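You operate a simulated robot arm through the tools that you are given. There is no shell and no other tool. Be economical: measure what you need, move in short steps, check, and stop when the job is done.

You run a simulated robot arm. Do the job below in one go: nothing can be reset, and whatever is moved stays where it is left.

JOB
Press the ring to the load on the card.
Fine: the load test card; reset, low pressure, zero the load, set the dial knob, high pressure, then run; wait for the end.

The check looks at the end state, three seconds after you hand in, the way a careful person would. Anything else that was tipped, shoved, dropped, spilled or broken makes it a failure.

ROBOT AND FRAMES
A 7-joint arm with a two-finger gripper, on a carriage that runs on a rail from [-1.19, 0.007] to [1.19, -0.007] (x, y) and turns from -124 to 209 degrees about z. Base frame: it is fixed where the carriage stands at the start and does not move with it; the origin is on the floor, on the carriage's upright axis, x ahead of it, y to its left, z up. Units: m, degrees, N and s.
Its first joint turns from -149.0 to 149.0 degrees. Places, roughly: clamp knob [0.4, 0.8, 0.8]; dial knob [0.9, 0.7, 0.8]; grip pressure knob [0.6, 0.8, 0.8]; lattice ring [0.7, 1.1, 1.3]; load test card [1, 1, 1]; lower grip knob [0.6, 0.7, 0.8]; upper grip knob [0.7, 0.7, 0.8]. Payload 2.45 kg.
Tool frame: the origin (TCP) lies between the finger pads and is the grasp point; the fingertips stand 0.026 m ahead of it; z points along the fingers, y is the line along which they close. Largest opening 0.096 m; the body of the gripper starts 0.069 m behind the TCP.
Orientation is told as [roll, pitch, yaw] about the base's x, y, z axes, in that order, counted from this pose: with the fingers straight down and closing along the base's y, the tool's x points along the base's -x, its y along +y and its z along -z.

CONTROLS
- The arm moves only by the tool step_arm. Its argument "series" is a list of rows, each a list of 3 entries, a list of its own where there are three numbers: the shift along the base's x, y, z in m, then the turn, a rotation vector about the base's x, y, z in degrees, then the finger opening in m, from 0 to 0.096. In form: [[[tx, ty, tz], [wx, wy, wz], jaw], ...]. A call has 1 to 12 rows; each row is the pose to reach, as a shift and turn from the pose commanded when the call began. Rows are played at 5 a second. More than 0.05 m and 8.6 degrees between two rows, or a gripper value outside its range, and nothing of the call is played. Where a pose cannot be reached the arm comes as near as it can. A force on the tool above 40 N (or 10 N above the force at the start of the call, whichever is more), or a blocked arm, ends the call early, and 0.2 s more pass. The fingers move at their own pace and stop on an object; they squeeze with about 21 N. The grip force told is the motor's: it shows also when the fingers shut on nothing. Time passes only in rows, and 0.2 s behind the last, so rows that repeat a pose let the fingers close. It gives the time, the measured TCP pose, the force on the tool (base axes), the opening and the grip force at its end, in the units of the frame above (readings bear some noise), with the torque about the TCP (base axes, N m) and any sound that the robot's microphone picked up.
- Cameras (640 x 400 px; columns grow to the right, rows downward): "scene" is now at [0.021, 0.2238, 1.6097]; the picture's right is [0.63, -0.77, 0.00], its down [-0.46, -0.37, -0.81] and it looks along [0.63, 0.51, -0.59] (base axes); focal length 279 px, centre (320, 200). "wrist" rides on the gripper at [0.082, 0.003, -0.098] in the tool frame; the picture's right is [-0.04, 1.00, 0.00], its down [-0.73, -0.03, -0.68] and it looks along [-0.68, -0.03, 0.73] (tool axes); focal length 256 px, centre (320, 200). There is no depth. A picture from a camera that has moved, and an enlarged one, comes with that camera's place and axes in the base frame and with its lens.
- get_image(camera): a new picture of that camera. The clock stands still meanwhile.
- lift_body(by): slides the trunk up (or, below 0, down) by that many m; the arm and the scene camera ride with it, the base frame stays. It gives what a move gives, with no picture.
- roll_base(legs): drives the robot by 1 to 6 legs, each [ahead, left, turn to the left] in m, m and degrees, along the robot's own axes; the way and the turn of a leg run together, so that a leg with both is an arc; at most 1.5 m and 180 degrees a leg. The arm and the cameras ride along, it lands a little off, and it stops where it bumps. It keeps to its track: a leg is cut to what the track allows. It gives what a move gives.
- aim_head(pan, tilt): turns the head with the scene camera to pan (to the left, within 155 degrees either way) and tilt (down, from -29 to 69), counted from straight ahead of the robot. It gives what a move gives.
- close_up(camera, box): a new picture of the part [left, top, right, bottom] of that camera's present view, enlarged. The clock stands still meanwhile.
- finish_job(): hands the job in; it is judged then, once.

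Work in short steps. Places have to be worked out from the pictures, the camera data and where the tool is seen: move nearer, look again, correct. Check each grasp and each placing, and mend what went wrong. You have 120 turns and 90 pictures in all, those below and enlarged ones among them. Open the gripper and draw the arm clear of the work before you hand the job in, unless the task says otherwise; then end with one line.

The tools are called after "Request:" as a command line: name --argument value ..., lists and objects as JSON in quotes. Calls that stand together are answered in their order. step_arm: Moves the arm, as the interface text tells. Its arguments: {"type":"object","properties":{"series":{"type":"array"}},"required":["series"]} The other tools are called the same way: lift_body (by) slides the trunk up or down; roll_base (legs) drives the base; aim_head (pan, tilt) turns the head that bears the scene camera; get_image (camera) takes a picture; close_up (camera, box) takes an enlarged picture of a part of a camera's view; finish_job () hands the job in.

At the start:

```text
clock: 0.0
ee_pos: [0.2841, 0.4716, 1.0528]
tool_rot: [0.0, 0.0, 0.0]
ft_force: [0.3, -0.2, 0.5]
wrist_torque: [0.03, 0.04, 0.0]
finger_gap: 0.0963
finger_force: 0.1
trunk travel left (down, up): [-0.6, 0.11]
robot x, y, heading: [0.0003, -0.0041, 0.1]
head pan, tilt: [39.3, 36.1]
```

scene: 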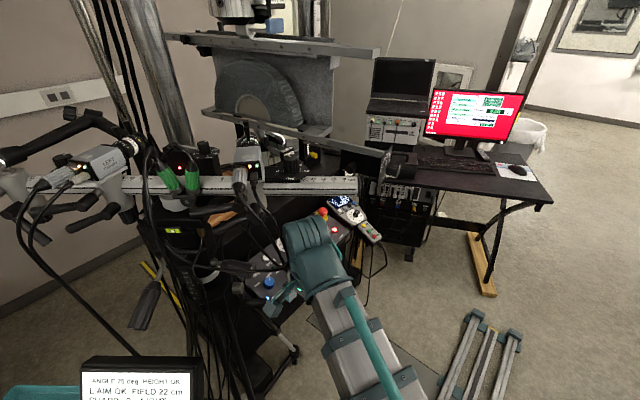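
wrist: 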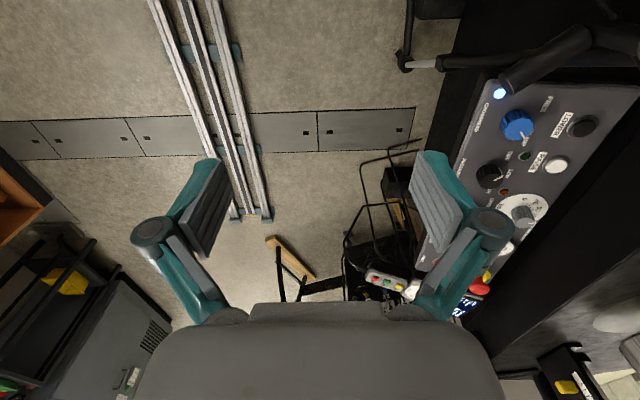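

I'll first look at the panel, the monitor and the machine up close.

Request:
close_up --camera "scene" --box '[420, 80, 530, 150]'

Request:
close_up --camera "wrist" --box '[400, 60, 640, 330]'

Request:
close_up --camera "scene" --box '[220, 180, 400, 320]'

Request:
close_up --camera "scene" --box '[60, 340, 220, 400]'

```text
5.71 times, centred on (475, 115) of scene
camera zoom: at [0.021, 0.2238, 1.6097], right [0.63, -0.77, 0.0], down [-0.46, -0.37, -0.81], along [0.63, 0.51, -0.59], focal length 1594 px, centre (-566, 686)
```

zoom: 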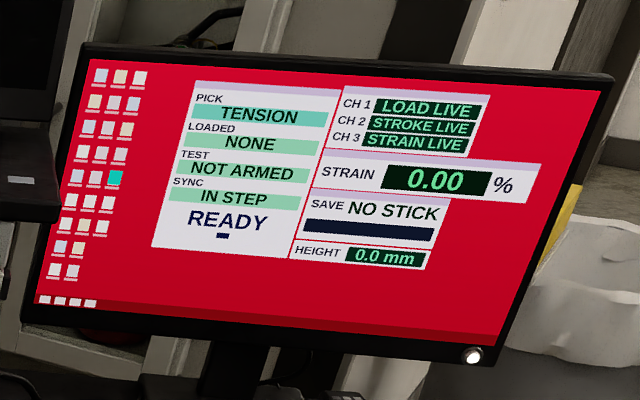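

```text
1.48 times, centred on (520, 195) of wrist
camera zoom: at [0.2025, 0.4752, 1.1491], right [0.04, 1.0, 0.0], down [0.73, -0.03, 0.68], along [0.68, -0.03, -0.73], focal length 379 px, centre (24, 207)
```

zoom: 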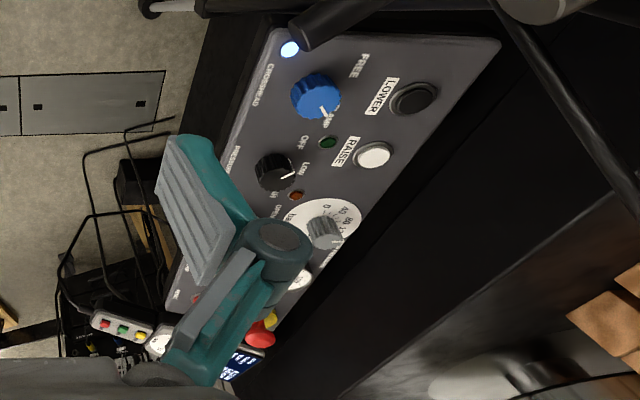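

```text
2.86 times, centred on (310, 250) of scene
camera zoom: at [0.021, 0.2238, 1.6097], right [0.63, -0.77, 0.0], down [-0.46, -0.37, -0.81], along [0.63, 0.51, -0.59], focal length 797 px, centre (349, 57)
```

zoom: 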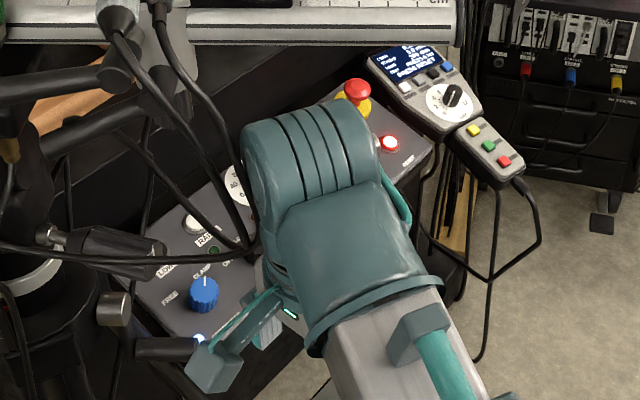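

```text
4.00 times, centred on (140, 370) of scene
camera zoom: at [0.021, 0.2238, 1.6097], right [0.63, -0.77, 0.0], down [-0.46, -0.37, -0.81], along [0.63, 0.51, -0.59], focal length 1116 px, centre (1040, -480)
```

zoom: 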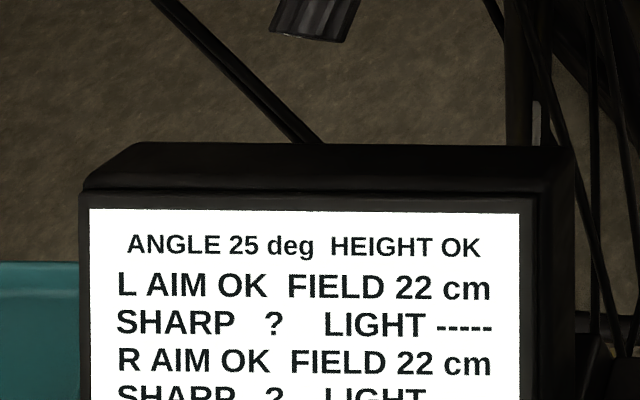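

The arm hides much of the panel. I aim the head towards the card near [1,1,1] and look.

Request:
aim_head --pan 42 --tilt 24

Request:
get_image --camera "scene"

Request:
close_up --camera "scene" --box '[200, 140, 460, 300]'

```text
clock: 0.7
ee_pos: [0.2848, 0.471, 1.0523]
tool_rot: [0.0, 0.1, -0.1]
ft_force: [0.5, -0.1, 0.6]
wrist_torque: [0.0, 0.0, 0.01]
finger_gap: 0.0959
finger_force: 0.1
trunk travel left (down, up): [-0.6, 0.11]
robot x, y, heading: [0.0009, 0.0024, -0.3]
head pan, tilt: [42.0, 24.0]
```

```text
83 pictures are left
camera scene: at [0.0221, 0.2302, 1.6286], right [0.67, -0.74, 0.0], down [-0.3, -0.27, -0.91], along [0.68, 0.61, -0.41], focal length 279 px, centre (320, 200)
```

scene: 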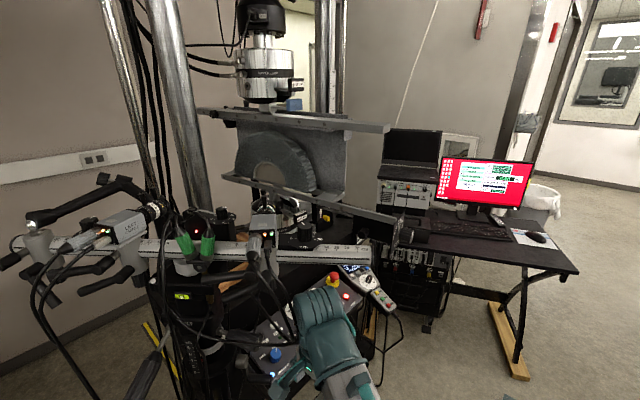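

```text
2.46 times, centred on (330, 220) of scene
camera zoom: at [0.0221, 0.2302, 1.6286], right [0.67, -0.74, 0.0], down [-0.3, -0.27, -0.91], along [0.68, 0.61, -0.41], focal length 686 px, centre (295, 151)
```

zoom: 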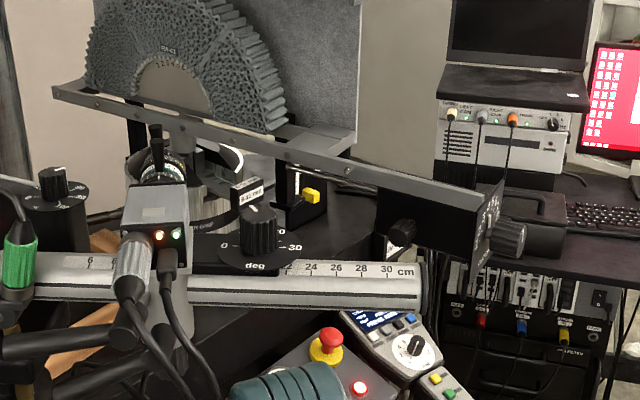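

Zooming in on the possible card plate at the right end of the bar and surroundings.

Request:
close_up --camera "scene" --box '[365, 200, 429, 240]'

Request:
close_up --camera "scene" --box '[270, 190, 398, 270]'

```text
10.00 times, centred on (397, 220) of scene
camera zoom: at [0.0221, 0.2302, 1.6286], right [0.67, -0.74, 0.0], down [-0.3, -0.27, -0.91], along [0.68, 0.61, -0.41], focal length 2789 px, centre (-450, 0)
```

zoom: 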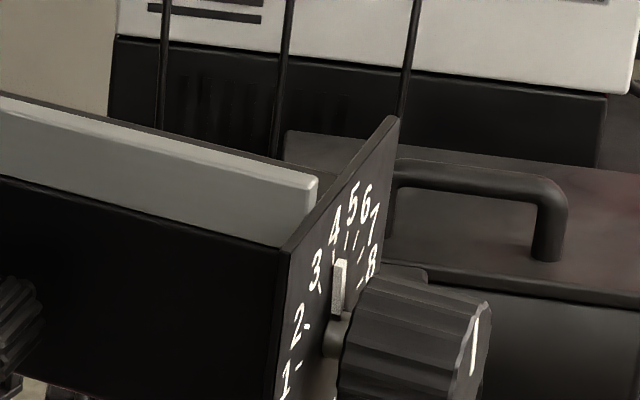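

```text
5.00 times, centred on (334, 230) of scene
camera zoom: at [0.0221, 0.2302, 1.6286], right [0.67, -0.74, 0.0], down [-0.3, -0.27, -0.91], along [0.68, 0.61, -0.41], focal length 1394 px, centre (250, 50)
```

zoom: 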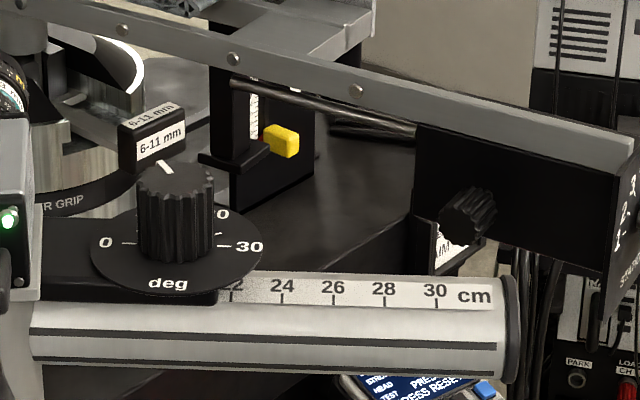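

The card isn't clearly visible from here. I drive along the rail in a short leg; the gripper stays at y≈0.47, clear of the panel edge (y≈0.7).

Request:
roll_base --legs '[[0.3, 0, 0]]'

Request:
aim_head --pan 55 --tilt 30

Request:
get_image --camera "scene"

Request:
get_image --camera "wrist"

```text
clock: 2.1
ee_pos: [0.3965, 0.4589, 1.0439]
tool_rot: [-0.3, -0.1, 1.1]
ft_force: [-0.3, 0.8, -0.5]
wrist_torque: [0.0, -0.04, 0.0]
finger_gap: 0.0957
finger_force: 0.0
trunk travel left (down, up): [-0.6, 0.11]
robot x, y, heading: [0.1282, -0.0029, 0.4]
head pan, tilt: [42.0, 24.0]
stopped in leg 1: the robot was blocked; the commanded pose is now the measured one
```

```text
clock: 2.9
ee_pos: [0.3968, 0.4602, 1.0446]
tool_rot: [-0.1, -0.1, 1.1]
ft_force: [-0.5, -0.3, 1.0]
wrist_torque: [-0.01, 0.0, 0.0]
finger_gap: 0.096
finger_force: 0.1
trunk travel left (down, up): [-0.6, 0.11]
robot x, y, heading: [0.1296, -0.0015, 0.4]
head pan, tilt: [55.0, 30.0]
```

```text
79 pictures are left
camera scene: at [0.1306, 0.24, 1.6191], right [0.82, -0.57, 0.0], down [-0.28, -0.41, -0.87], along [0.49, 0.71, -0.5], focal length 279 px, centre (320, 200)
```

scene: 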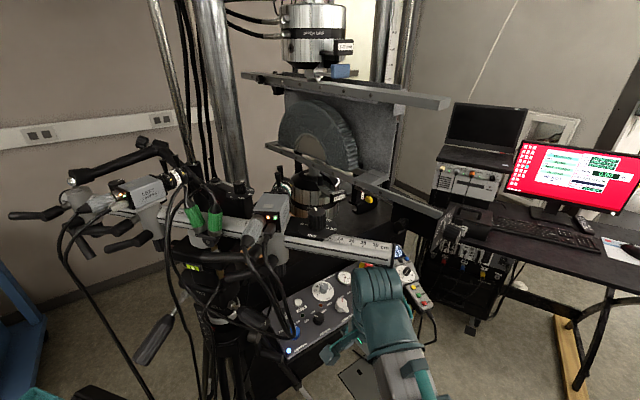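

```text
78 pictures are left
camera wrist: at [0.3158, 0.4633, 1.1427], right [0.02, 1.0, 0.0], down [0.73, -0.01, 0.68], along [0.68, -0.02, -0.73], focal length 256 px, centre (320, 200)
```

wrist: 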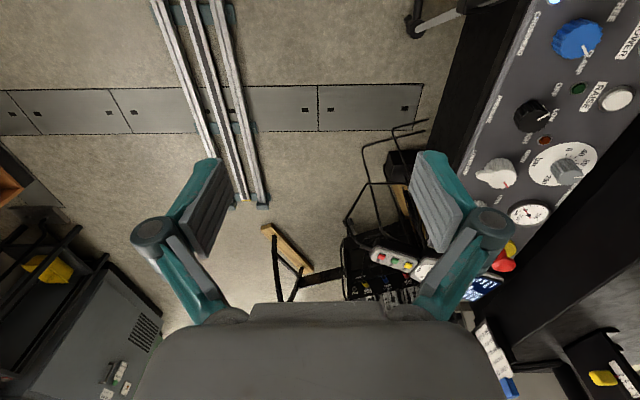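

The drive was blocked: triangulating, the camera bar's end is at about [0.40, 0.44, 1.33], right beside the wrist dome. I back away a bit, then lower the trunk so the arm passes beneath it.

Request:
roll_base --legs '[[-0.1, 0, 0]]'

Request:
lift_body --by -0.2

Request:
get_image --camera "scene"

```text
clock: 4.0
ee_pos: [0.3012, 0.4648, 1.0465]
tool_rot: [-0.3, -0.1, 0.9]
ft_force: [-0.3, 0.1, -0.3]
wrist_torque: [0.0, 0.0, 0.01]
finger_gap: 0.096
finger_force: 0.0
trunk travel left (down, up): [-0.6, 0.11]
robot x, y, heading: [0.0343, -0.0026, 0.3]
head pan, tilt: [55.0, 30.0]
```

```text
clock: 6.2
ee_pos: [0.3008, 0.4639, 0.8456]
tool_rot: [-0.2, 0.1, 1.0]
ft_force: [0.3, -0.1, -0.5]
wrist_torque: [0.0, 0.04, 0.01]
finger_gap: 0.096
finger_force: 0.0
trunk travel left (down, up): [-0.4, 0.31]
robot x, y, heading: [0.0332, -0.0, 0.2]
head pan, tilt: [55.0, 30.0]
```

```text
77 pictures are left
camera scene: at [0.0348, 0.2423, 1.4191], right [0.82, -0.57, 0.0], down [-0.28, -0.41, -0.87], along [0.49, 0.71, -0.5], focal length 279 px, centre (320, 200)
```

scene: 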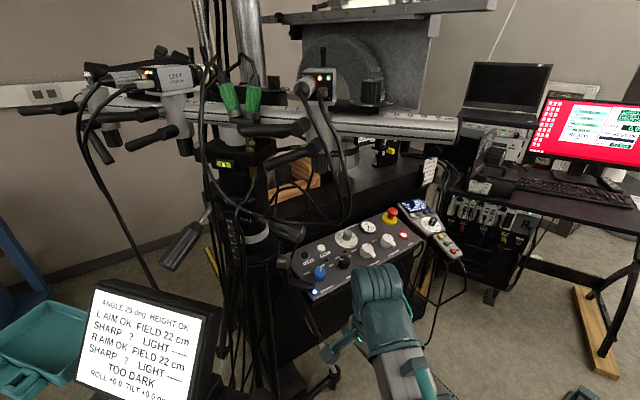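

Much better view: the panel, handset and a white card at right are visible. Zooming in.

Request:
close_up --camera "scene" --box '[406, 145, 454, 195]'

Request:
close_up --camera "scene" --box '[390, 185, 470, 265]'

Request:
close_up --camera "scene" --box '[285, 195, 425, 300]'

Request:
close_up --camera "scene" --box '[70, 280, 210, 400]'

```text
8.00 times, centred on (430, 170) of scene
camera zoom: at [0.0348, 0.2423, 1.4191], right [0.82, -0.57, 0.0], down [-0.28, -0.41, -0.87], along [0.49, 0.71, -0.5], focal length 2231 px, centre (-560, 440)
```

zoom: 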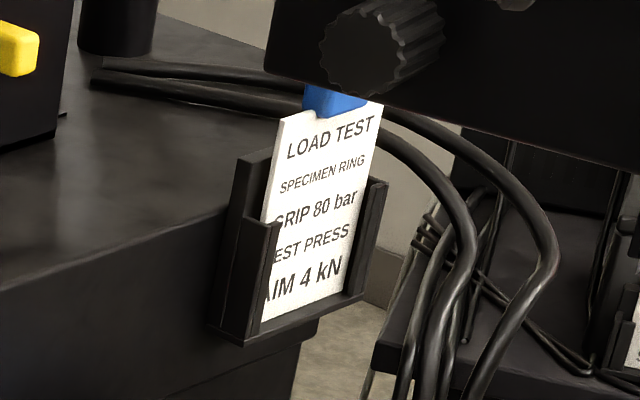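

```text
5.00 times, centred on (430, 225) of scene
camera zoom: at [0.0348, 0.2423, 1.4191], right [0.82, -0.57, 0.0], down [-0.28, -0.41, -0.87], along [0.49, 0.71, -0.5], focal length 1394 px, centre (-230, 75)
```

zoom: 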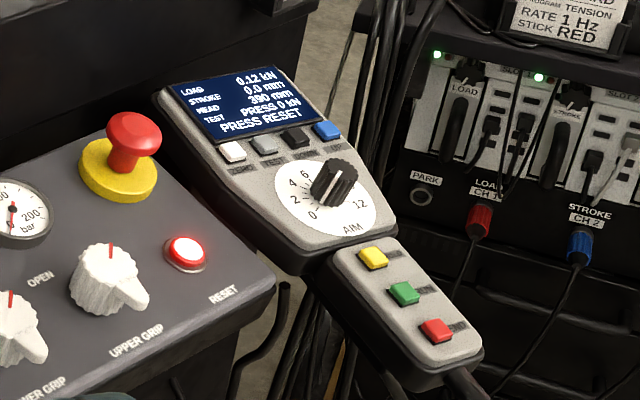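

```text
3.81 times, centred on (355, 248) of scene
camera zoom: at [0.0348, 0.2423, 1.4191], right [0.82, -0.57, 0.0], down [-0.28, -0.41, -0.87], along [0.49, 0.71, -0.5], focal length 1062 px, centre (187, 19)
```

zoom: 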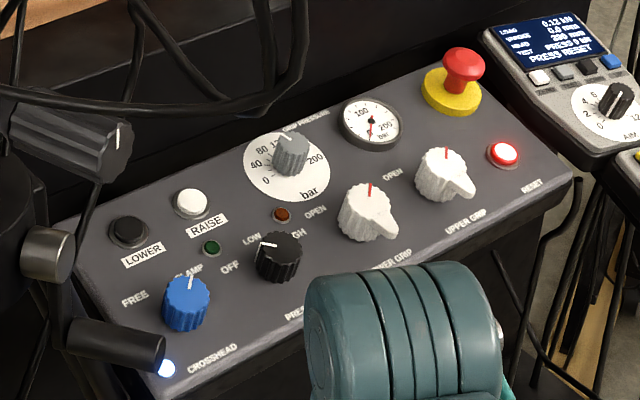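

```text
3.33 times, centred on (140, 340) of scene
camera zoom: at [0.0348, 0.2423, 1.4191], right [0.82, -0.57, 0.0], down [-0.28, -0.41, -0.87], along [0.49, 0.71, -0.5], focal length 930 px, centre (920, -267)
```

zoom: 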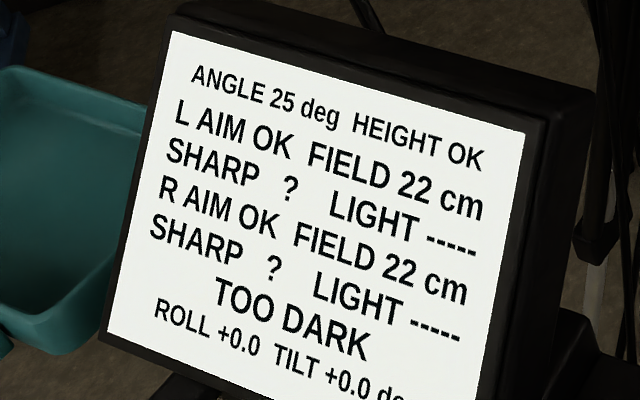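

Card: specimen ring, grip 80 bar, test PRESS, aim 4 kN. The camera rig still reads all OK. Now I drive ahead beneath the bar, in moderate steps.

Request:
roll_base --legs '[[0.15, 0, 0], [0.15, 0, 0]]'

Request:
get_image --camera "wrist"

Request:
get_image --camera "scene"

```text
clock: 8.5
ee_pos: [0.5982, 0.4621, 0.8455]
tool_rot: [-0.3, 0.0, 1.0]
ft_force: [-0.8, 0.6, -0.3]
wrist_torque: [0.01, -0.01, 0.01]
finger_gap: 0.0961
finger_force: 0.1
trunk travel left (down, up): [-0.4, 0.31]
robot x, y, heading: [0.3258, -0.0002, 0.3]
head pan, tilt: [55.0, 30.0]
```

```text
72 pictures are left
camera wrist: at [0.5176, 0.4648, 0.9428], right [0.02, 1.0, 0.0], down [0.73, -0.01, 0.68], along [0.68, -0.02, -0.73], focal length 256 px, centre (320, 200)
```

wrist: 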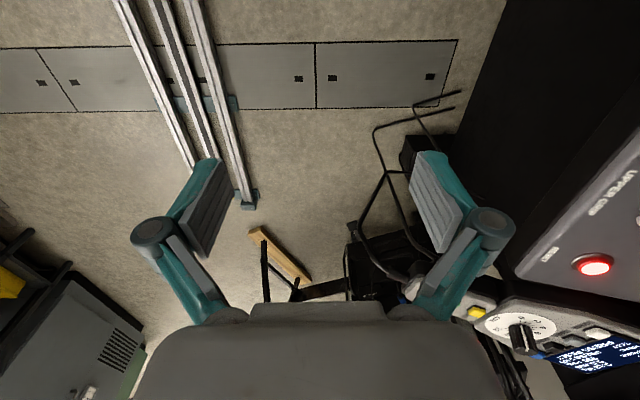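

```text
71 pictures are left
camera scene: at [0.3327, 0.2407, 1.4191], right [0.82, -0.57, 0.0], down [-0.28, -0.41, -0.87], along [0.49, 0.71, -0.5], focal length 279 px, centre (320, 200)
```

scene: 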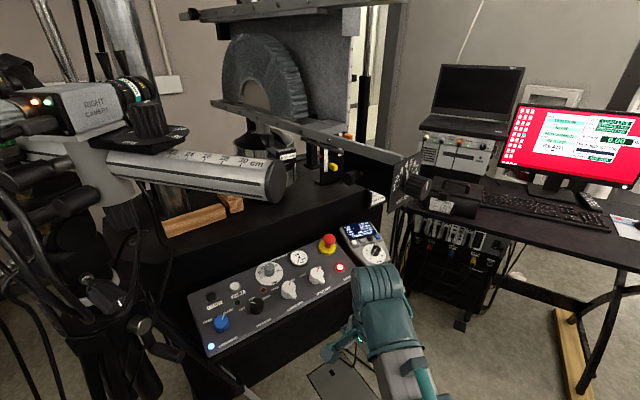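

Passed freely. Zooming on ring/fixtures, the panel and the handset.

Request:
close_up --camera "scene" --box '[185, 220, 395, 355]'

Request:
close_up --camera "scene" --box '[325, 210, 405, 265]'

Request:
close_up --camera "scene" --box '[180, 0, 440, 220]'

Request:
close_up --camera "wrist" --box '[460, 230, 640, 380]'

```text
2.96 times, centred on (290, 288) of scene
camera zoom: at [0.3327, 0.2407, 1.4191], right [0.82, -0.57, 0.0], down [-0.28, -0.41, -0.87], along [0.49, 0.71, -0.5], focal length 826 px, centre (409, -59)
```

zoom: 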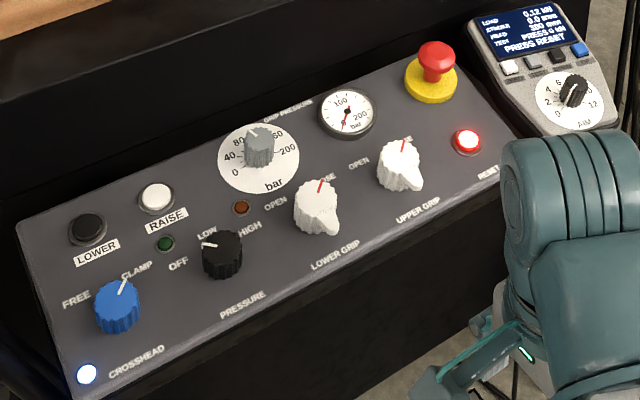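

```text
7.27 times, centred on (365, 238) of scene
camera zoom: at [0.3327, 0.2407, 1.4191], right [0.82, -0.57, 0.0], down [-0.28, -0.41, -0.87], along [0.49, 0.71, -0.5], focal length 2028 px, centre (-7, -73)
```

zoom: 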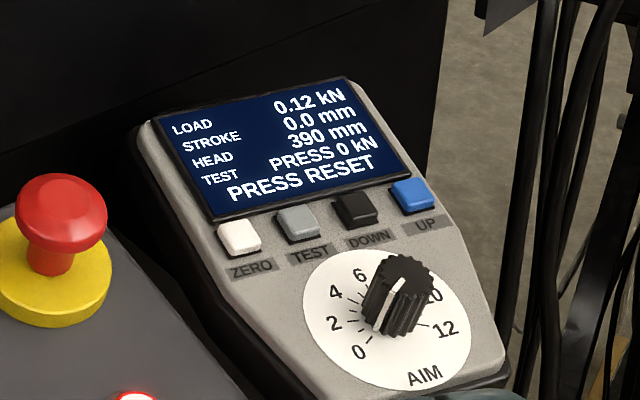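

```text
1.82 times, centred on (310, 110) of scene
camera zoom: at [0.3327, 0.2407, 1.4191], right [0.82, -0.57, 0.0], down [-0.28, -0.41, -0.87], along [0.49, 0.71, -0.5], focal length 507 px, centre (338, 364)
```

zoom: 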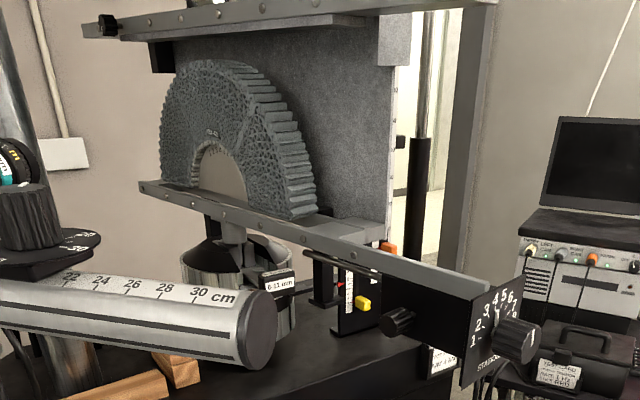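

```text
2.67 times, centred on (550, 305) of wrist
camera zoom: at [0.5176, 0.4648, 0.9428], right [0.02, 1.0, 0.0], down [0.73, -0.01, 0.68], along [0.68, -0.02, -0.73], focal length 683 px, centre (-293, -80)
```

zoom: 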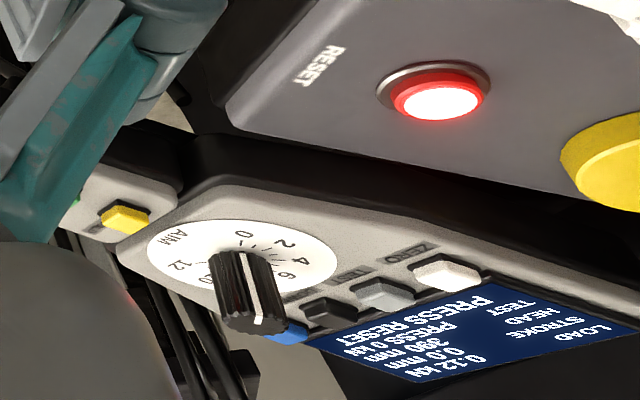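

The panel knobs are readable. Checking the grip-pressure dial, pressure selector and grip knob ticks.

Request:
close_up --camera "scene" --box '[240, 240, 340, 315]'

```text
5.33 times, centred on (290, 278) of scene
camera zoom: at [0.3327, 0.2407, 1.4191], right [0.82, -0.57, 0.0], down [-0.28, -0.41, -0.87], along [0.49, 0.71, -0.5], focal length 1487 px, centre (480, -213)
```

zoom: 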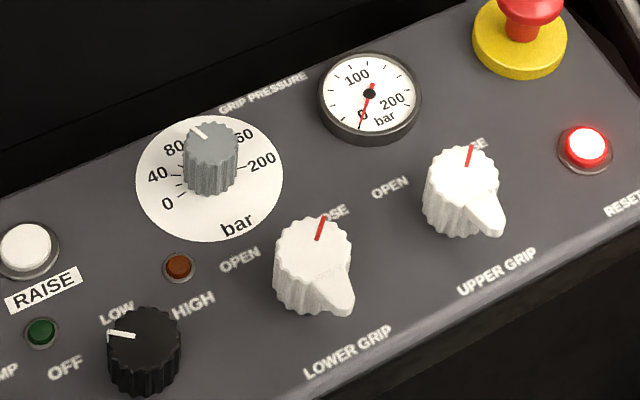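

Triangulated from two views: RESET ≈ [0.759, 0.749, 0.79], PRESSURE knob ≈ [0.484, 0.758, 0.80], AIM knob ≈ [0.883, 0.716, 0.826], ZERO ≈ [0.853, 0.790, 0.822]; panel slopes ~12°. I raise slightly to clear the handset and drive ahead for better reach.

Request:
lift_body --by 0.1

Request:
roll_base --legs '[[0.27, 0, 0]]'

Request:
aim_head --pan 75 --tilt 45

Request:
get_image --camera "scene"

```text
clock: 9.8
ee_pos: [0.5983, 0.4626, 0.945]
tool_rot: [-0.2, 0.0, 1.0]
ft_force: [-0.2, 1.6, 0.0]
wrist_torque: [0.02, -0.01, 0.02]
finger_gap: 0.0961
finger_force: 0.1
trunk travel left (down, up): [-0.5, 0.21]
robot x, y, heading: [0.329, -0.0021, 0.3]
head pan, tilt: [55.0, 30.0]
```

```text
clock: 11.7
ee_pos: [0.8651, 0.461, 0.9448]
tool_rot: [-0.2, 0.0, 1.1]
ft_force: [-0.6, -0.4, 0.2]
wrist_torque: [-0.01, 0.0, -0.02]
finger_gap: 0.0961
finger_force: 0.1
trunk travel left (down, up): [-0.5, 0.21]
robot x, y, heading: [0.5956, -0.0009, 0.5]
head pan, tilt: [55.0, 30.0]
```

```text
clock: 12.6
ee_pos: [0.8668, 0.4613, 0.9441]
tool_rot: [-0.2, 0.0, 1.1]
ft_force: [-0.2, 0.2, -0.5]
wrist_torque: [0.01, -0.01, -0.03]
finger_gap: 0.0959
finger_force: 0.2
trunk travel left (down, up): [-0.5, 0.21]
robot x, y, heading: [0.5962, -0.0037, 0.4]
head pan, tilt: [75.0, 45.0]
```

```text
65 pictures are left
camera scene: at [0.5693, 0.2434, 1.4965], right [0.97, -0.25, 0.0], down [-0.18, -0.68, -0.71], along [0.18, 0.68, -0.71], focal length 279 px, centre (320, 200)
```

scene: 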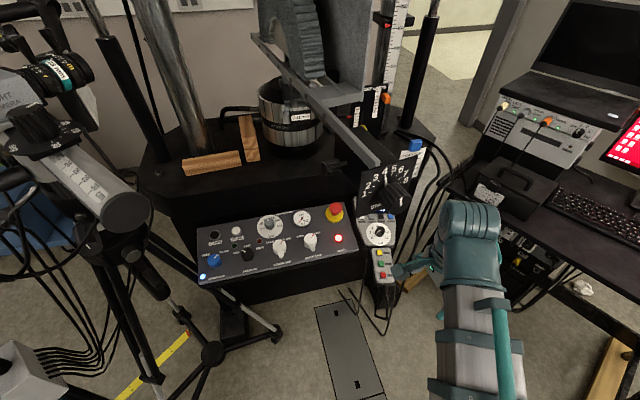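

The lower fixture's bar end and scale plate sit at about [0.75, 0.57, 1.16–1.22], so I must stay beneath it. I close the fingers, lower the trunk, and tilt the tool 12° to match the panel.

Request:
lift_body --by -0.09

Request:
step_arm --series '[[[-0.04, 0, 0], [6, 0, 0], 0.0], [[-0.08, 0, 0], [12, 0, 0], 0.0], [[-0.107, 0, 0], [12, 0, 0], 0.0], [[-0.107, 0.05, 0], [12, 0, 0], 0.0], [[-0.107, 0.1, 0], [12, 0, 0], 0.0], [[-0.107, 0.14, 0.0], [12, 0, 0], 0.0]]'

Request:
get_image --camera "scene"

Request:
get_image --camera "wrist"

```text
clock: 13.8
ee_pos: [0.8674, 0.4605, 0.8557]
tool_rot: [-0.3, -0.1, 1.1]
ft_force: [0.0, 0.5, 0.6]
wrist_torque: [-0.02, 0.0, 0.02]
finger_gap: 0.096
finger_force: 0.1
trunk travel left (down, up): [-0.41, 0.3]
robot x, y, heading: [0.5965, -0.0042, 0.6]
head pan, tilt: [75.0, 45.0]
```

```text
clock: 15.2
ee_pos: [0.7584, 0.6022, 0.8553]
tool_rot: [11.8, -0.3, 1.2]
ft_force: [-0.2, 0.3, -0.8]
wrist_torque: [0.01, 0.04, -0.01]
finger_gap: 0.0
finger_force: 20.9
out of reach, approached as far as the arm can: row 3
trunk travel left (down, up): [-0.41, 0.3]
robot x, y, heading: [0.5977, -0.004, 0.6]
head pan, tilt: [75.0, 45.0]
```

```text
64 pictures are left
camera scene: at [0.5692, 0.2433, 1.4065], right [0.97, -0.25, 0.0], down [-0.18, -0.68, -0.71], along [0.18, 0.68, -0.71], focal length 279 px, centre (320, 200)
```

scene: 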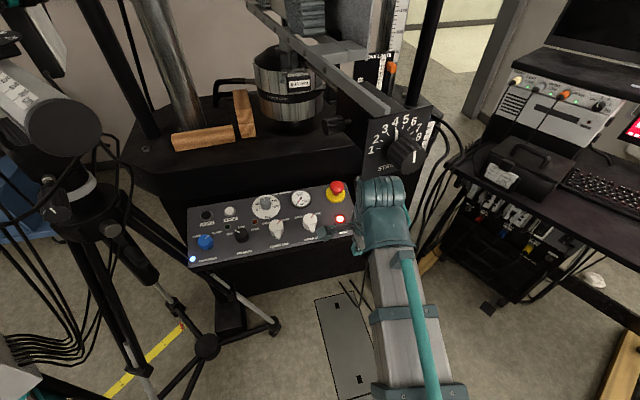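

```text
63 pictures are left
camera wrist: at [0.6767, 0.5839, 0.9516], right [0.02, 0.98, 0.2], down [0.73, -0.15, 0.66], along [0.68, 0.14, -0.72], focal length 256 px, centre (320, 200)
```

wrist: 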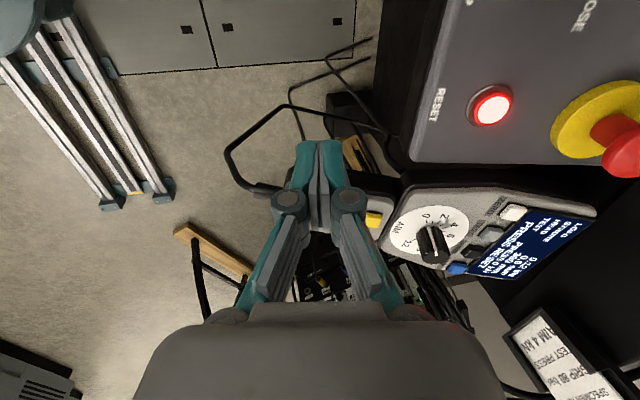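

Reset cross-checks at [0.761, 0.750, 0.79]. Moving over it, then I'll look before pressing.

Request:
step_arm --series '[[[0, 0.045, 0], [0, 0, 0], 0.0], [[0.001, 0.09, 0], [0, 0, 0], 0.0], [[0.001, 0.137, 0], [0, 0, 0], 0.0], [[0.001, 0.139, -0.015], [0, 0, 0], 0.0]]'

Request:
get_image --camera "wrist"

Request:
get_image --camera "scene"

```text
clock: 16.2
ee_pos: [0.7603, 0.7402, 0.8397]
tool_rot: [11.8, -0.3, 1.1]
ft_force: [0.0, -0.8, 0.1]
wrist_torque: [0.0, -0.01, 0.01]
finger_gap: 0.0001
finger_force: 21.3
trunk travel left (down, up): [-0.41, 0.3]
robot x, y, heading: [0.5987, -0.0063, 0.2]
head pan, tilt: [75.0, 45.0]
```

```text
62 pictures are left
camera wrist: at [0.6788, 0.7228, 0.936], right [0.02, 0.98, 0.2], down [0.73, -0.15, 0.66], along [0.68, 0.14, -0.72], focal length 256 px, centre (320, 200)
```

wrist: 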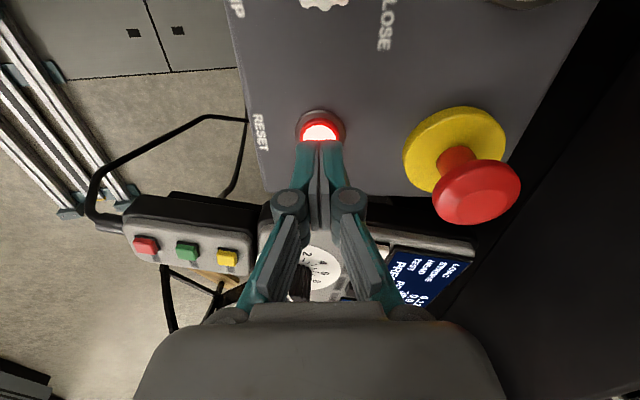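

```text
61 pictures are left
camera scene: at [0.5692, 0.2436, 1.4064], right [0.97, -0.25, 0.0], down [-0.18, -0.68, -0.71], along [0.18, 0.68, -0.71], focal length 279 px, centre (320, 200)
```

scene: 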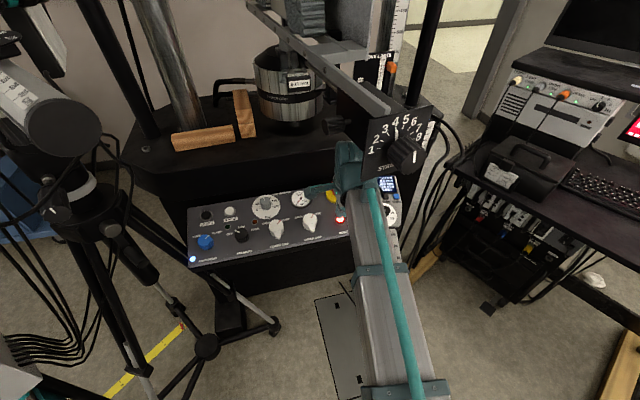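

The closed tip is right above RESET. Pressing down along the panel normal in small steps, then back up.

Request:
step_arm --series '[[[-0.002, 0.003, -0.015], [0, 0, 0], 0.0], [[-0.002, 0.004, -0.022], [0, 0, 0], 0.0], [[-0.002, 0.005, -0.026], [0, 0, 0], 0.0], [[-0.002, 0.006, -0.03], [0, 0, 0], 0.0], [[-0.002, 0.006, -0.032], [0, 0, 0], 0.0]]'

```text
clock: 17.4
ee_pos: [0.7567, 0.7464, 0.8095]
tool_rot: [12.0, -0.3, 1.1]
ft_force: [0.7, 0.4, 21.5]
wrist_torque: [0.2, -0.11, -0.05]
finger_gap: 0.006
finger_force: 28.9
trunk travel left (down, up): [-0.41, 0.3]
robot x, y, heading: [0.5947, -0.0035, 0.4]
head pan, tilt: [75.0, 45.0]
heard: click
```

A click was heard at 21 N. I retreat and check the handset screen and panel lamps.

Request:
step_arm --series '[[[0, -0.002, 0.015], [0, 0, 0], 0.0], [[0, -0.006, 0.035], [0, 0, 0], 0.0], [[0, -0.05, 0.045], [0, 0, 0], 0.0], [[0, -0.1, 0.045], [0, 0, 0], 0.0], [[0, -0.145, 0.045], [0, 0, 0], 0.0]]'

Request:
get_image --camera "wrist"

Request:
close_up --camera "scene" --box '[180, 175, 360, 275]'

```text
clock: 18.6
ee_pos: [0.7575, 0.5992, 0.8529]
tool_rot: [11.8, -0.2, 1.1]
ft_force: [0.0, -0.3, -0.6]
wrist_torque: [-0.04, 0.02, -0.02]
finger_gap: 0.0
finger_force: 28.9
trunk travel left (down, up): [-0.41, 0.3]
robot x, y, heading: [0.5982, -0.0037, 0.3]
head pan, tilt: [75.0, 45.0]
```

```text
60 pictures are left
camera wrist: at [0.6763, 0.5821, 0.9489], right [0.02, 0.98, 0.2], down [0.73, -0.15, 0.66], along [0.68, 0.14, -0.72], focal length 256 px, centre (320, 200)
```

wrist: 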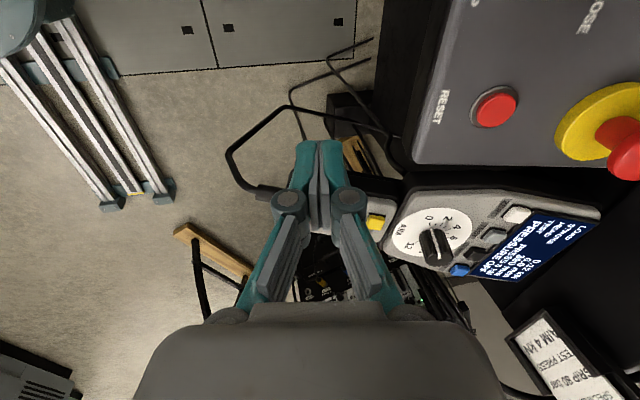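

```text
3.56 times, centred on (270, 225) of scene
camera zoom: at [0.5691, 0.2434, 1.4065], right [0.97, -0.25, 0.0], down [-0.18, -0.68, -0.71], along [0.18, 0.68, -0.71], focal length 992 px, centre (498, 111)
```

zoom: 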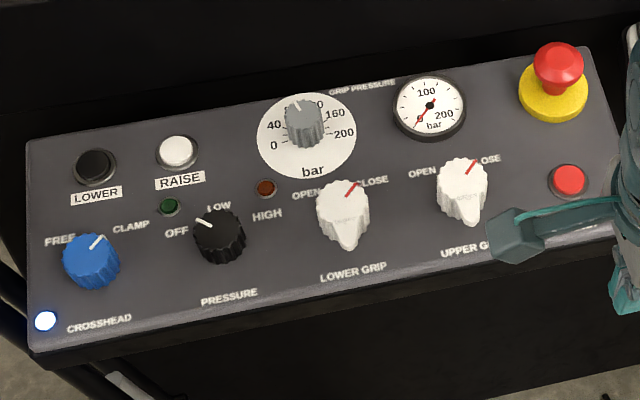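

RESET worked: lamp is off, screen now says "PRESSURE OFF". Next the PRESSURE selector (now at OFF, LOW clockwise) at ≈[0.483, 0.757]. I go round in front of the panel to above it with the fingers half open.

Request:
step_arm --series '[[[-0.045, 0, 0.01], [0, 0, 0], 0.07], [[-0.09, 0, 0.02], [0, 0, 0], 0.07], [[-0.135, 0, 0.025], [0, 0, 0], 0.07], [[-0.18, 0, 0.025], [0, 0, 0], 0.07], [[-0.225, 0, 0.025], [0, 0, 0], 0.07], [[-0.274, 0, 0.025], [0, 0, 0], 0.07], [[-0.274, 0.045, 0.025], [0, 0, 0], 0.07], [[-0.274, 0.09, 0.025], [0, 0, 0], 0.07], [[-0.274, 0.13, 0.025], [0, 0, 0], 0.07], [[-0.274, 0.149, 0.025], [0, 0, 0], 0.07]]'

Request:
get_image --camera "wrist"

Request:
get_image --camera "scene"

```text
clock: 20.8
ee_pos: [0.4842, 0.7496, 0.8782]
tool_rot: [11.8, -0.2, 1.0]
ft_force: [-0.2, -0.8, 0.1]
wrist_torque: [0.01, -0.02, 0.02]
finger_gap: 0.0701
finger_force: 0.0
trunk travel left (down, up): [-0.41, 0.3]
robot x, y, heading: [0.5963, -0.0046, 0.5]
head pan, tilt: [75.0, 45.0]
```

```text
58 pictures are left
camera wrist: at [0.4023, 0.7327, 0.9741], right [0.02, 0.98, 0.2], down [0.73, -0.15, 0.66], along [0.68, 0.14, -0.72], focal length 256 px, centre (320, 200)
```

wrist: 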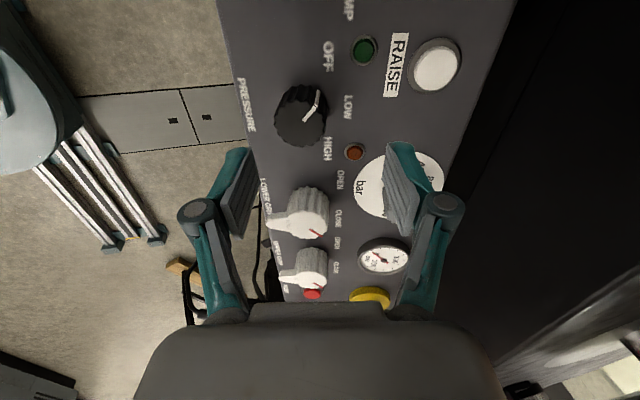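

```text
57 pictures are left
camera scene: at [0.5692, 0.2434, 1.4064], right [0.97, -0.25, 0.0], down [-0.18, -0.68, -0.71], along [0.18, 0.68, -0.71], focal length 279 px, centre (320, 200)
```

scene: 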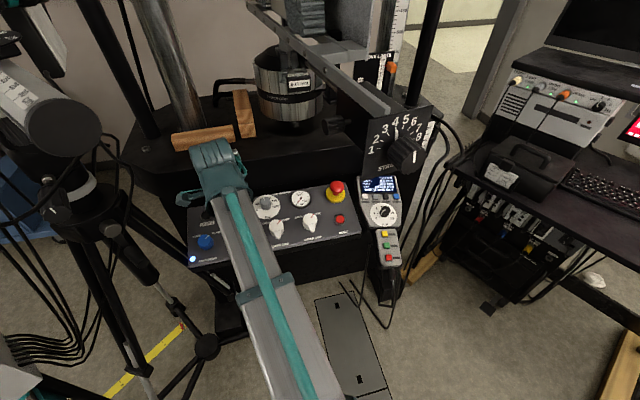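

Knob centred at about [0.480, 0.755]; its tick points ~65° left of LOW. Descending with fingers around it (tips just above the panel), then checking before closing.

Request:
step_arm --series '[[[-0.003, 0.002, -0.02], [0, 0, 0], 0.06], [[-0.003, 0.004, -0.04], [0, 0, 0], 0.06], [[-0.003, 0.005, -0.055], [0, 0, 0], 0.06]]'

Request:
get_image --camera "wrist"

```text
clock: 21.6
ee_pos: [0.4808, 0.7557, 0.8226]
tool_rot: [11.9, -0.3, 1.1]
ft_force: [-0.4, 0.3, -0.7]
wrist_torque: [0.02, 0.0, 0.04]
finger_gap: 0.0601
finger_force: 0.1
trunk travel left (down, up): [-0.41, 0.3]
robot x, y, heading: [0.5954, -0.0033, 0.5]
head pan, tilt: [75.0, 45.0]
```

```text
56 pictures are left
camera wrist: at [0.3996, 0.7373, 0.9192], right [0.02, 0.98, 0.2], down [0.73, -0.15, 0.66], along [0.68, 0.14, -0.72], focal length 256 px, centre (320, 200)
```

wrist: 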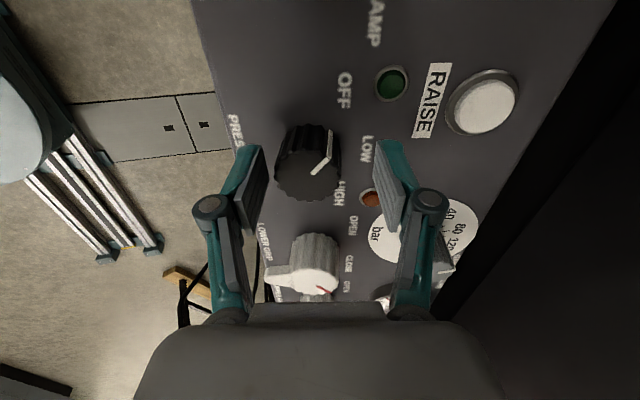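

Knob is ~6 mm toward −y of the finger centre. Shift, lower 4 mm and close.

Request:
step_arm --series '[[[0, -0.006, -0.003], [0, 0, 0], 0.06], [[0, -0.006, -0.004], [0, 0, 0], 0.04], [[0, -0.006, -0.004], [0, 0, 0], 0.02], [[0, -0.006, -0.004], [0, 0, 0], 0.02], [[0, -0.006, -0.004], [0, 0, 0], 0.02]]'

Request:
get_image --camera "wrist"

```text
clock: 22.8
ee_pos: [0.4812, 0.749, 0.8186]
tool_rot: [12.0, -0.3, 1.0]
ft_force: [-0.1, 4.8, 0.4]
wrist_torque: [1.07, -0.06, -0.06]
finger_gap: 0.036
finger_force: 45.7
trunk travel left (down, up): [-0.41, 0.3]
robot x, y, heading: [0.5986, -0.0027, 0.8]
head pan, tilt: [75.0, 45.0]
```

```text
55 pictures are left
camera wrist: at [0.3996, 0.7316, 0.9155], right [0.02, 0.98, 0.21], down [0.73, -0.15, 0.66], along [0.68, 0.14, -0.72], focal length 256 px, centre (320, 200)
```

wrist: 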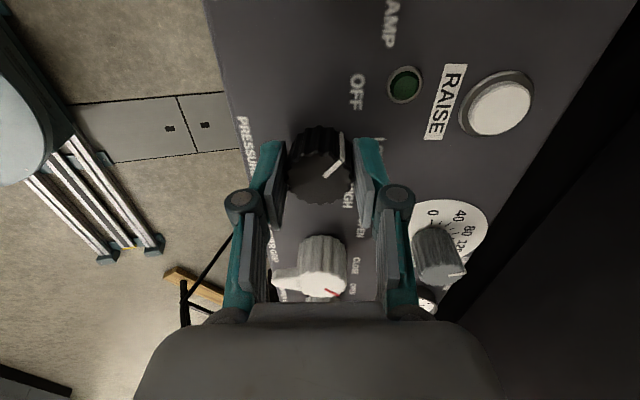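

Gripped at 36 mm. Turning clockwise about the panel normal in 8° rows to 56°, listening for a detent.

Request:
step_arm --series '[[[0, 0.001, 0], [0, 1.66, -7.82], 0.02], [[0, 0.001, 0], [0, 3.33, -15.65], 0.02], [[0, 0.001, 0], [0, 4.99, -23.47], 0.02], [[0, 0.001, 0], [0, 6.66, -31.3], 0.02], [[0, 0.001, 0], [0, 8.32, -39.1], 0.02], [[0, 0.001, 0], [0, 9.98, -46.9], 0.02], [[0, 0.001, 0], [0, 11.65, -54.8], 0.02]]'

Request:
close_up --camera "wrist" --box '[220, 80, 480, 300]'

Request:
close_up --camera "scene" --box '[230, 165, 410, 275]'

```text
clock: 24.4
ee_pos: [0.4817, 0.7493, 0.8198]
tool_rot: [6.8, 9.8, -54.4]
ft_force: [4.8, 8.2, 9.1]
wrist_torque: [0.95, 0.12, 0.06]
finger_gap: 0.0358
finger_force: 45.3
trunk travel left (down, up): [-0.41, 0.3]
robot x, y, heading: [0.5959, -0.0053, 0.2]
head pan, tilt: [75.0, 45.0]
```

```text
1.82 times, centred on (350, 190) of wrist
camera zoom: at [0.4382, 0.7977, 0.9295], right [0.84, 0.53, 0.11], down [0.4, -0.75, 0.54], along [0.36, -0.41, -0.84], focal length 465 px, centre (266, 218)
```

zoom: 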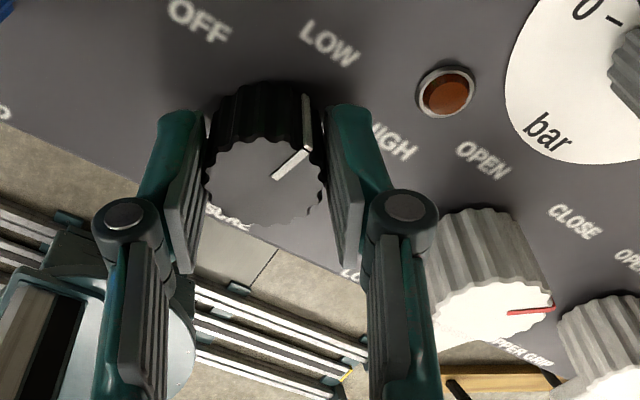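

```text
3.56 times, centred on (320, 220) of scene
camera zoom: at [0.5698, 0.243, 1.4066], right [0.97, -0.25, 0.0], down [-0.18, -0.68, -0.71], along [0.18, 0.68, -0.71], focal length 992 px, centre (320, 129)
```

zoom: 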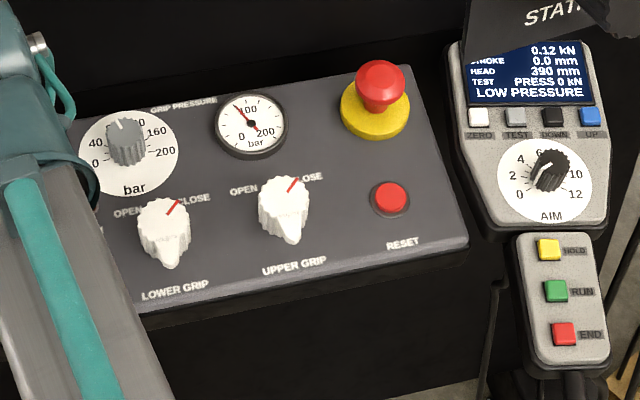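

Handset now reads LOW PRESSURE; gauge ≈80 bar. Buttons are HOLD (yellow), RUN (green), END (red). I release and rise straight off the knob, then confirm it stayed.

Request:
step_arm --series '[[[0, 0, 0], [0, 0, 0], 0.06], [[0, 0, 0], [0, 0, 0], 0.06], [[0, -0.006, 0.03], [0, 0, 0], 0.06], [[0, -0.012, 0.06], [0, 0, 0], 0.06], [[0, -0.05, 0.06], [-1.66, 0, 7.82], 0.06], [[0, -0.09, 0.06], [-1.66, 0, 15], 0.03], [[0, -0.13, 0.06], [0, -4, 23], 0.0], [[0.03, -0.15, 0.05], [0, -6, 30], 0.0]]'

Request:
close_up --camera "scene" --box '[185, 165, 410, 275]'

```text
refused: row 7 steps farther than a row can; nothing moved
```

```text
2.84 times, centred on (298, 220) of scene
camera zoom: at [0.5698, 0.243, 1.4066], right [0.97, -0.25, 0.0], down [-0.18, -0.68, -0.71], along [0.18, 0.68, -0.71], focal length 793 px, centre (384, 143)
```

zoom: 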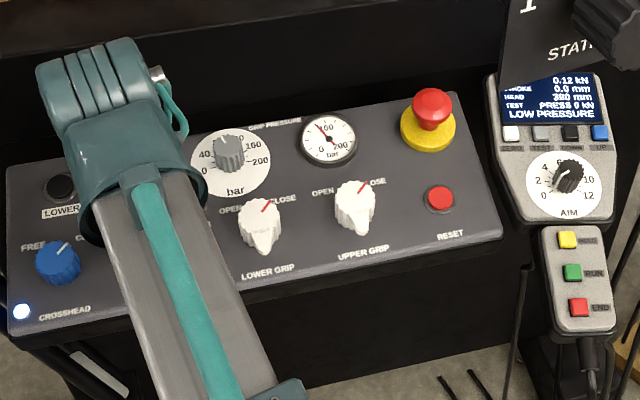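

A row was too large; splitting into release/rise/withdraw first, then untwisting.

Request:
step_arm --series '[[[0, 0, 0], [0, 0, 0], 0.06], [[0, 0, 0], [0, 0, 0], 0.06], [[0, -0.006, 0.03], [0, 0, 0], 0.06], [[0, -0.012, 0.06], [0, 0, 0], 0.06], [[0, -0.055, 0.06], [0, 0, 0], 0.06], [[0, -0.1, 0.06], [0, 0, 0], 0.03], [[0, -0.147, 0.06], [0, 0, 0], 0.0]]'

Request:
step_arm --series '[[[0.04, 0, 0], [0, -1.66, 7.82], 0.0], [[0.08, 0, 0], [0, -3.33, 15.65], 0.0], [[0.12, 0, 0], [0, -4.99, 23.47], 0.0], [[0.16, 0, 0], [0, -6.66, 31.3], 0.0], [[0.2, 0, 0], [0, -8.32, 39.1], 0.0], [[0.24, 0, 0], [0, -9.98, 46.9], 0.0], [[0.28, 0, 0], [0, -11.65, 54.8], 0.0]]'

Request:
close_up --camera "scene" --box '[185, 165, 410, 275]'

```text
clock: 26.0
ee_pos: [0.4824, 0.6009, 0.8782]
tool_rot: [6.8, 9.7, -54.4]
ft_force: [0.6, -0.1, 0.0]
wrist_torque: [-0.05, -0.01, -0.02]
finger_gap: 0.0001
finger_force: 20.7
trunk travel left (down, up): [-0.41, 0.3]
robot x, y, heading: [0.5959, 0.0007, 0.6]
head pan, tilt: [75.0, 45.0]
```

```text
clock: 27.8
ee_pos: [0.6972, 0.6026, 0.8715]
tool_rot: [11.5, -1.0, 6.1]
ft_force: [-0.2, 0.1, -0.1]
wrist_torque: [-0.04, 0.02, -0.01]
finger_gap: 0.0003
finger_force: 20.4
trunk travel left (down, up): [-0.41, 0.3]
robot x, y, heading: [0.5924, -0.0029, 3.1]
head pan, tilt: [75.0, 45.0]
stopped in row 7: the arm was blocked; the commanded pose is now the measured one
```

```text
2.84 times, centred on (298, 220) of scene
camera zoom: at [0.5392, 0.2431, 1.4056], right [0.98, -0.2, 0.01], down [-0.14, -0.69, -0.71], along [0.15, 0.69, -0.71], focal length 793 px, centre (384, 143)
```

zoom: 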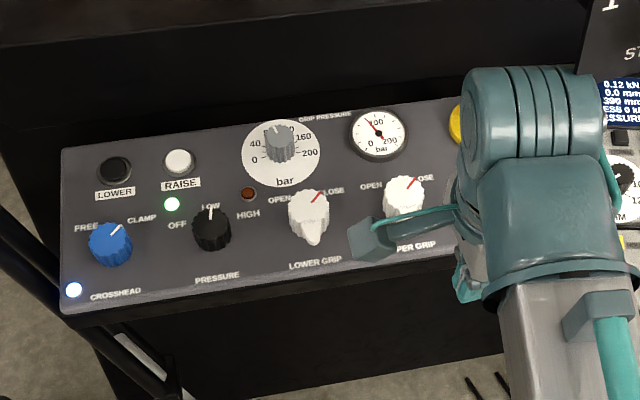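

The arm was blocked, probably the dome touching the overhead scale plate (I'm 2 cm higher than before). Back off toward −x and look at the plate.

Request:
step_arm --series '[[[-0.03, 0, 0], [0, 0, 0], 0.0], [[-0.07, -0.02, -0.01], [0, 0, 0], 0.0], [[-0.08, -0.04, -0.02], [0, 0, -5], 0.0]]'

Request:
get_image --camera "scene"

```text
clock: 28.6
ee_pos: [0.6342, 0.5641, 0.8556]
tool_rot: [11.7, -0.3, 0.1]
ft_force: [-0.2, 0.1, -0.2]
wrist_torque: [0.01, -0.04, 0.02]
finger_gap: 0.0001
finger_force: 21.5
trunk travel left (down, up): [-0.41, 0.3]
robot x, y, heading: [0.5934, -0.0052, 2.5]
head pan, tilt: [75.0, 45.0]
```

```text
50 pictures are left
camera scene: at [0.5552, 0.2422, 1.4067], right [0.98, -0.21, 0.0], down [-0.15, -0.69, -0.71], along [0.15, 0.69, -0.71], focal length 279 px, centre (320, 200)
```

scene: 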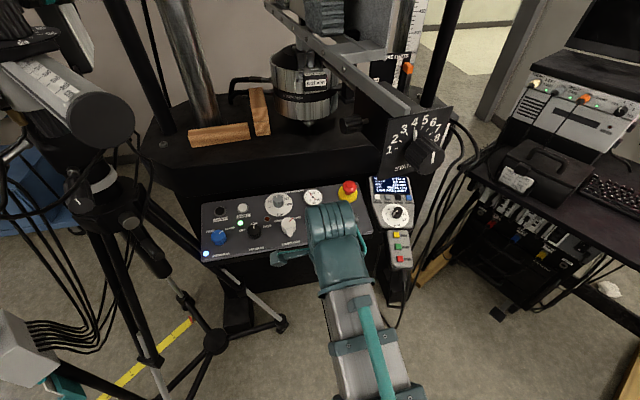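

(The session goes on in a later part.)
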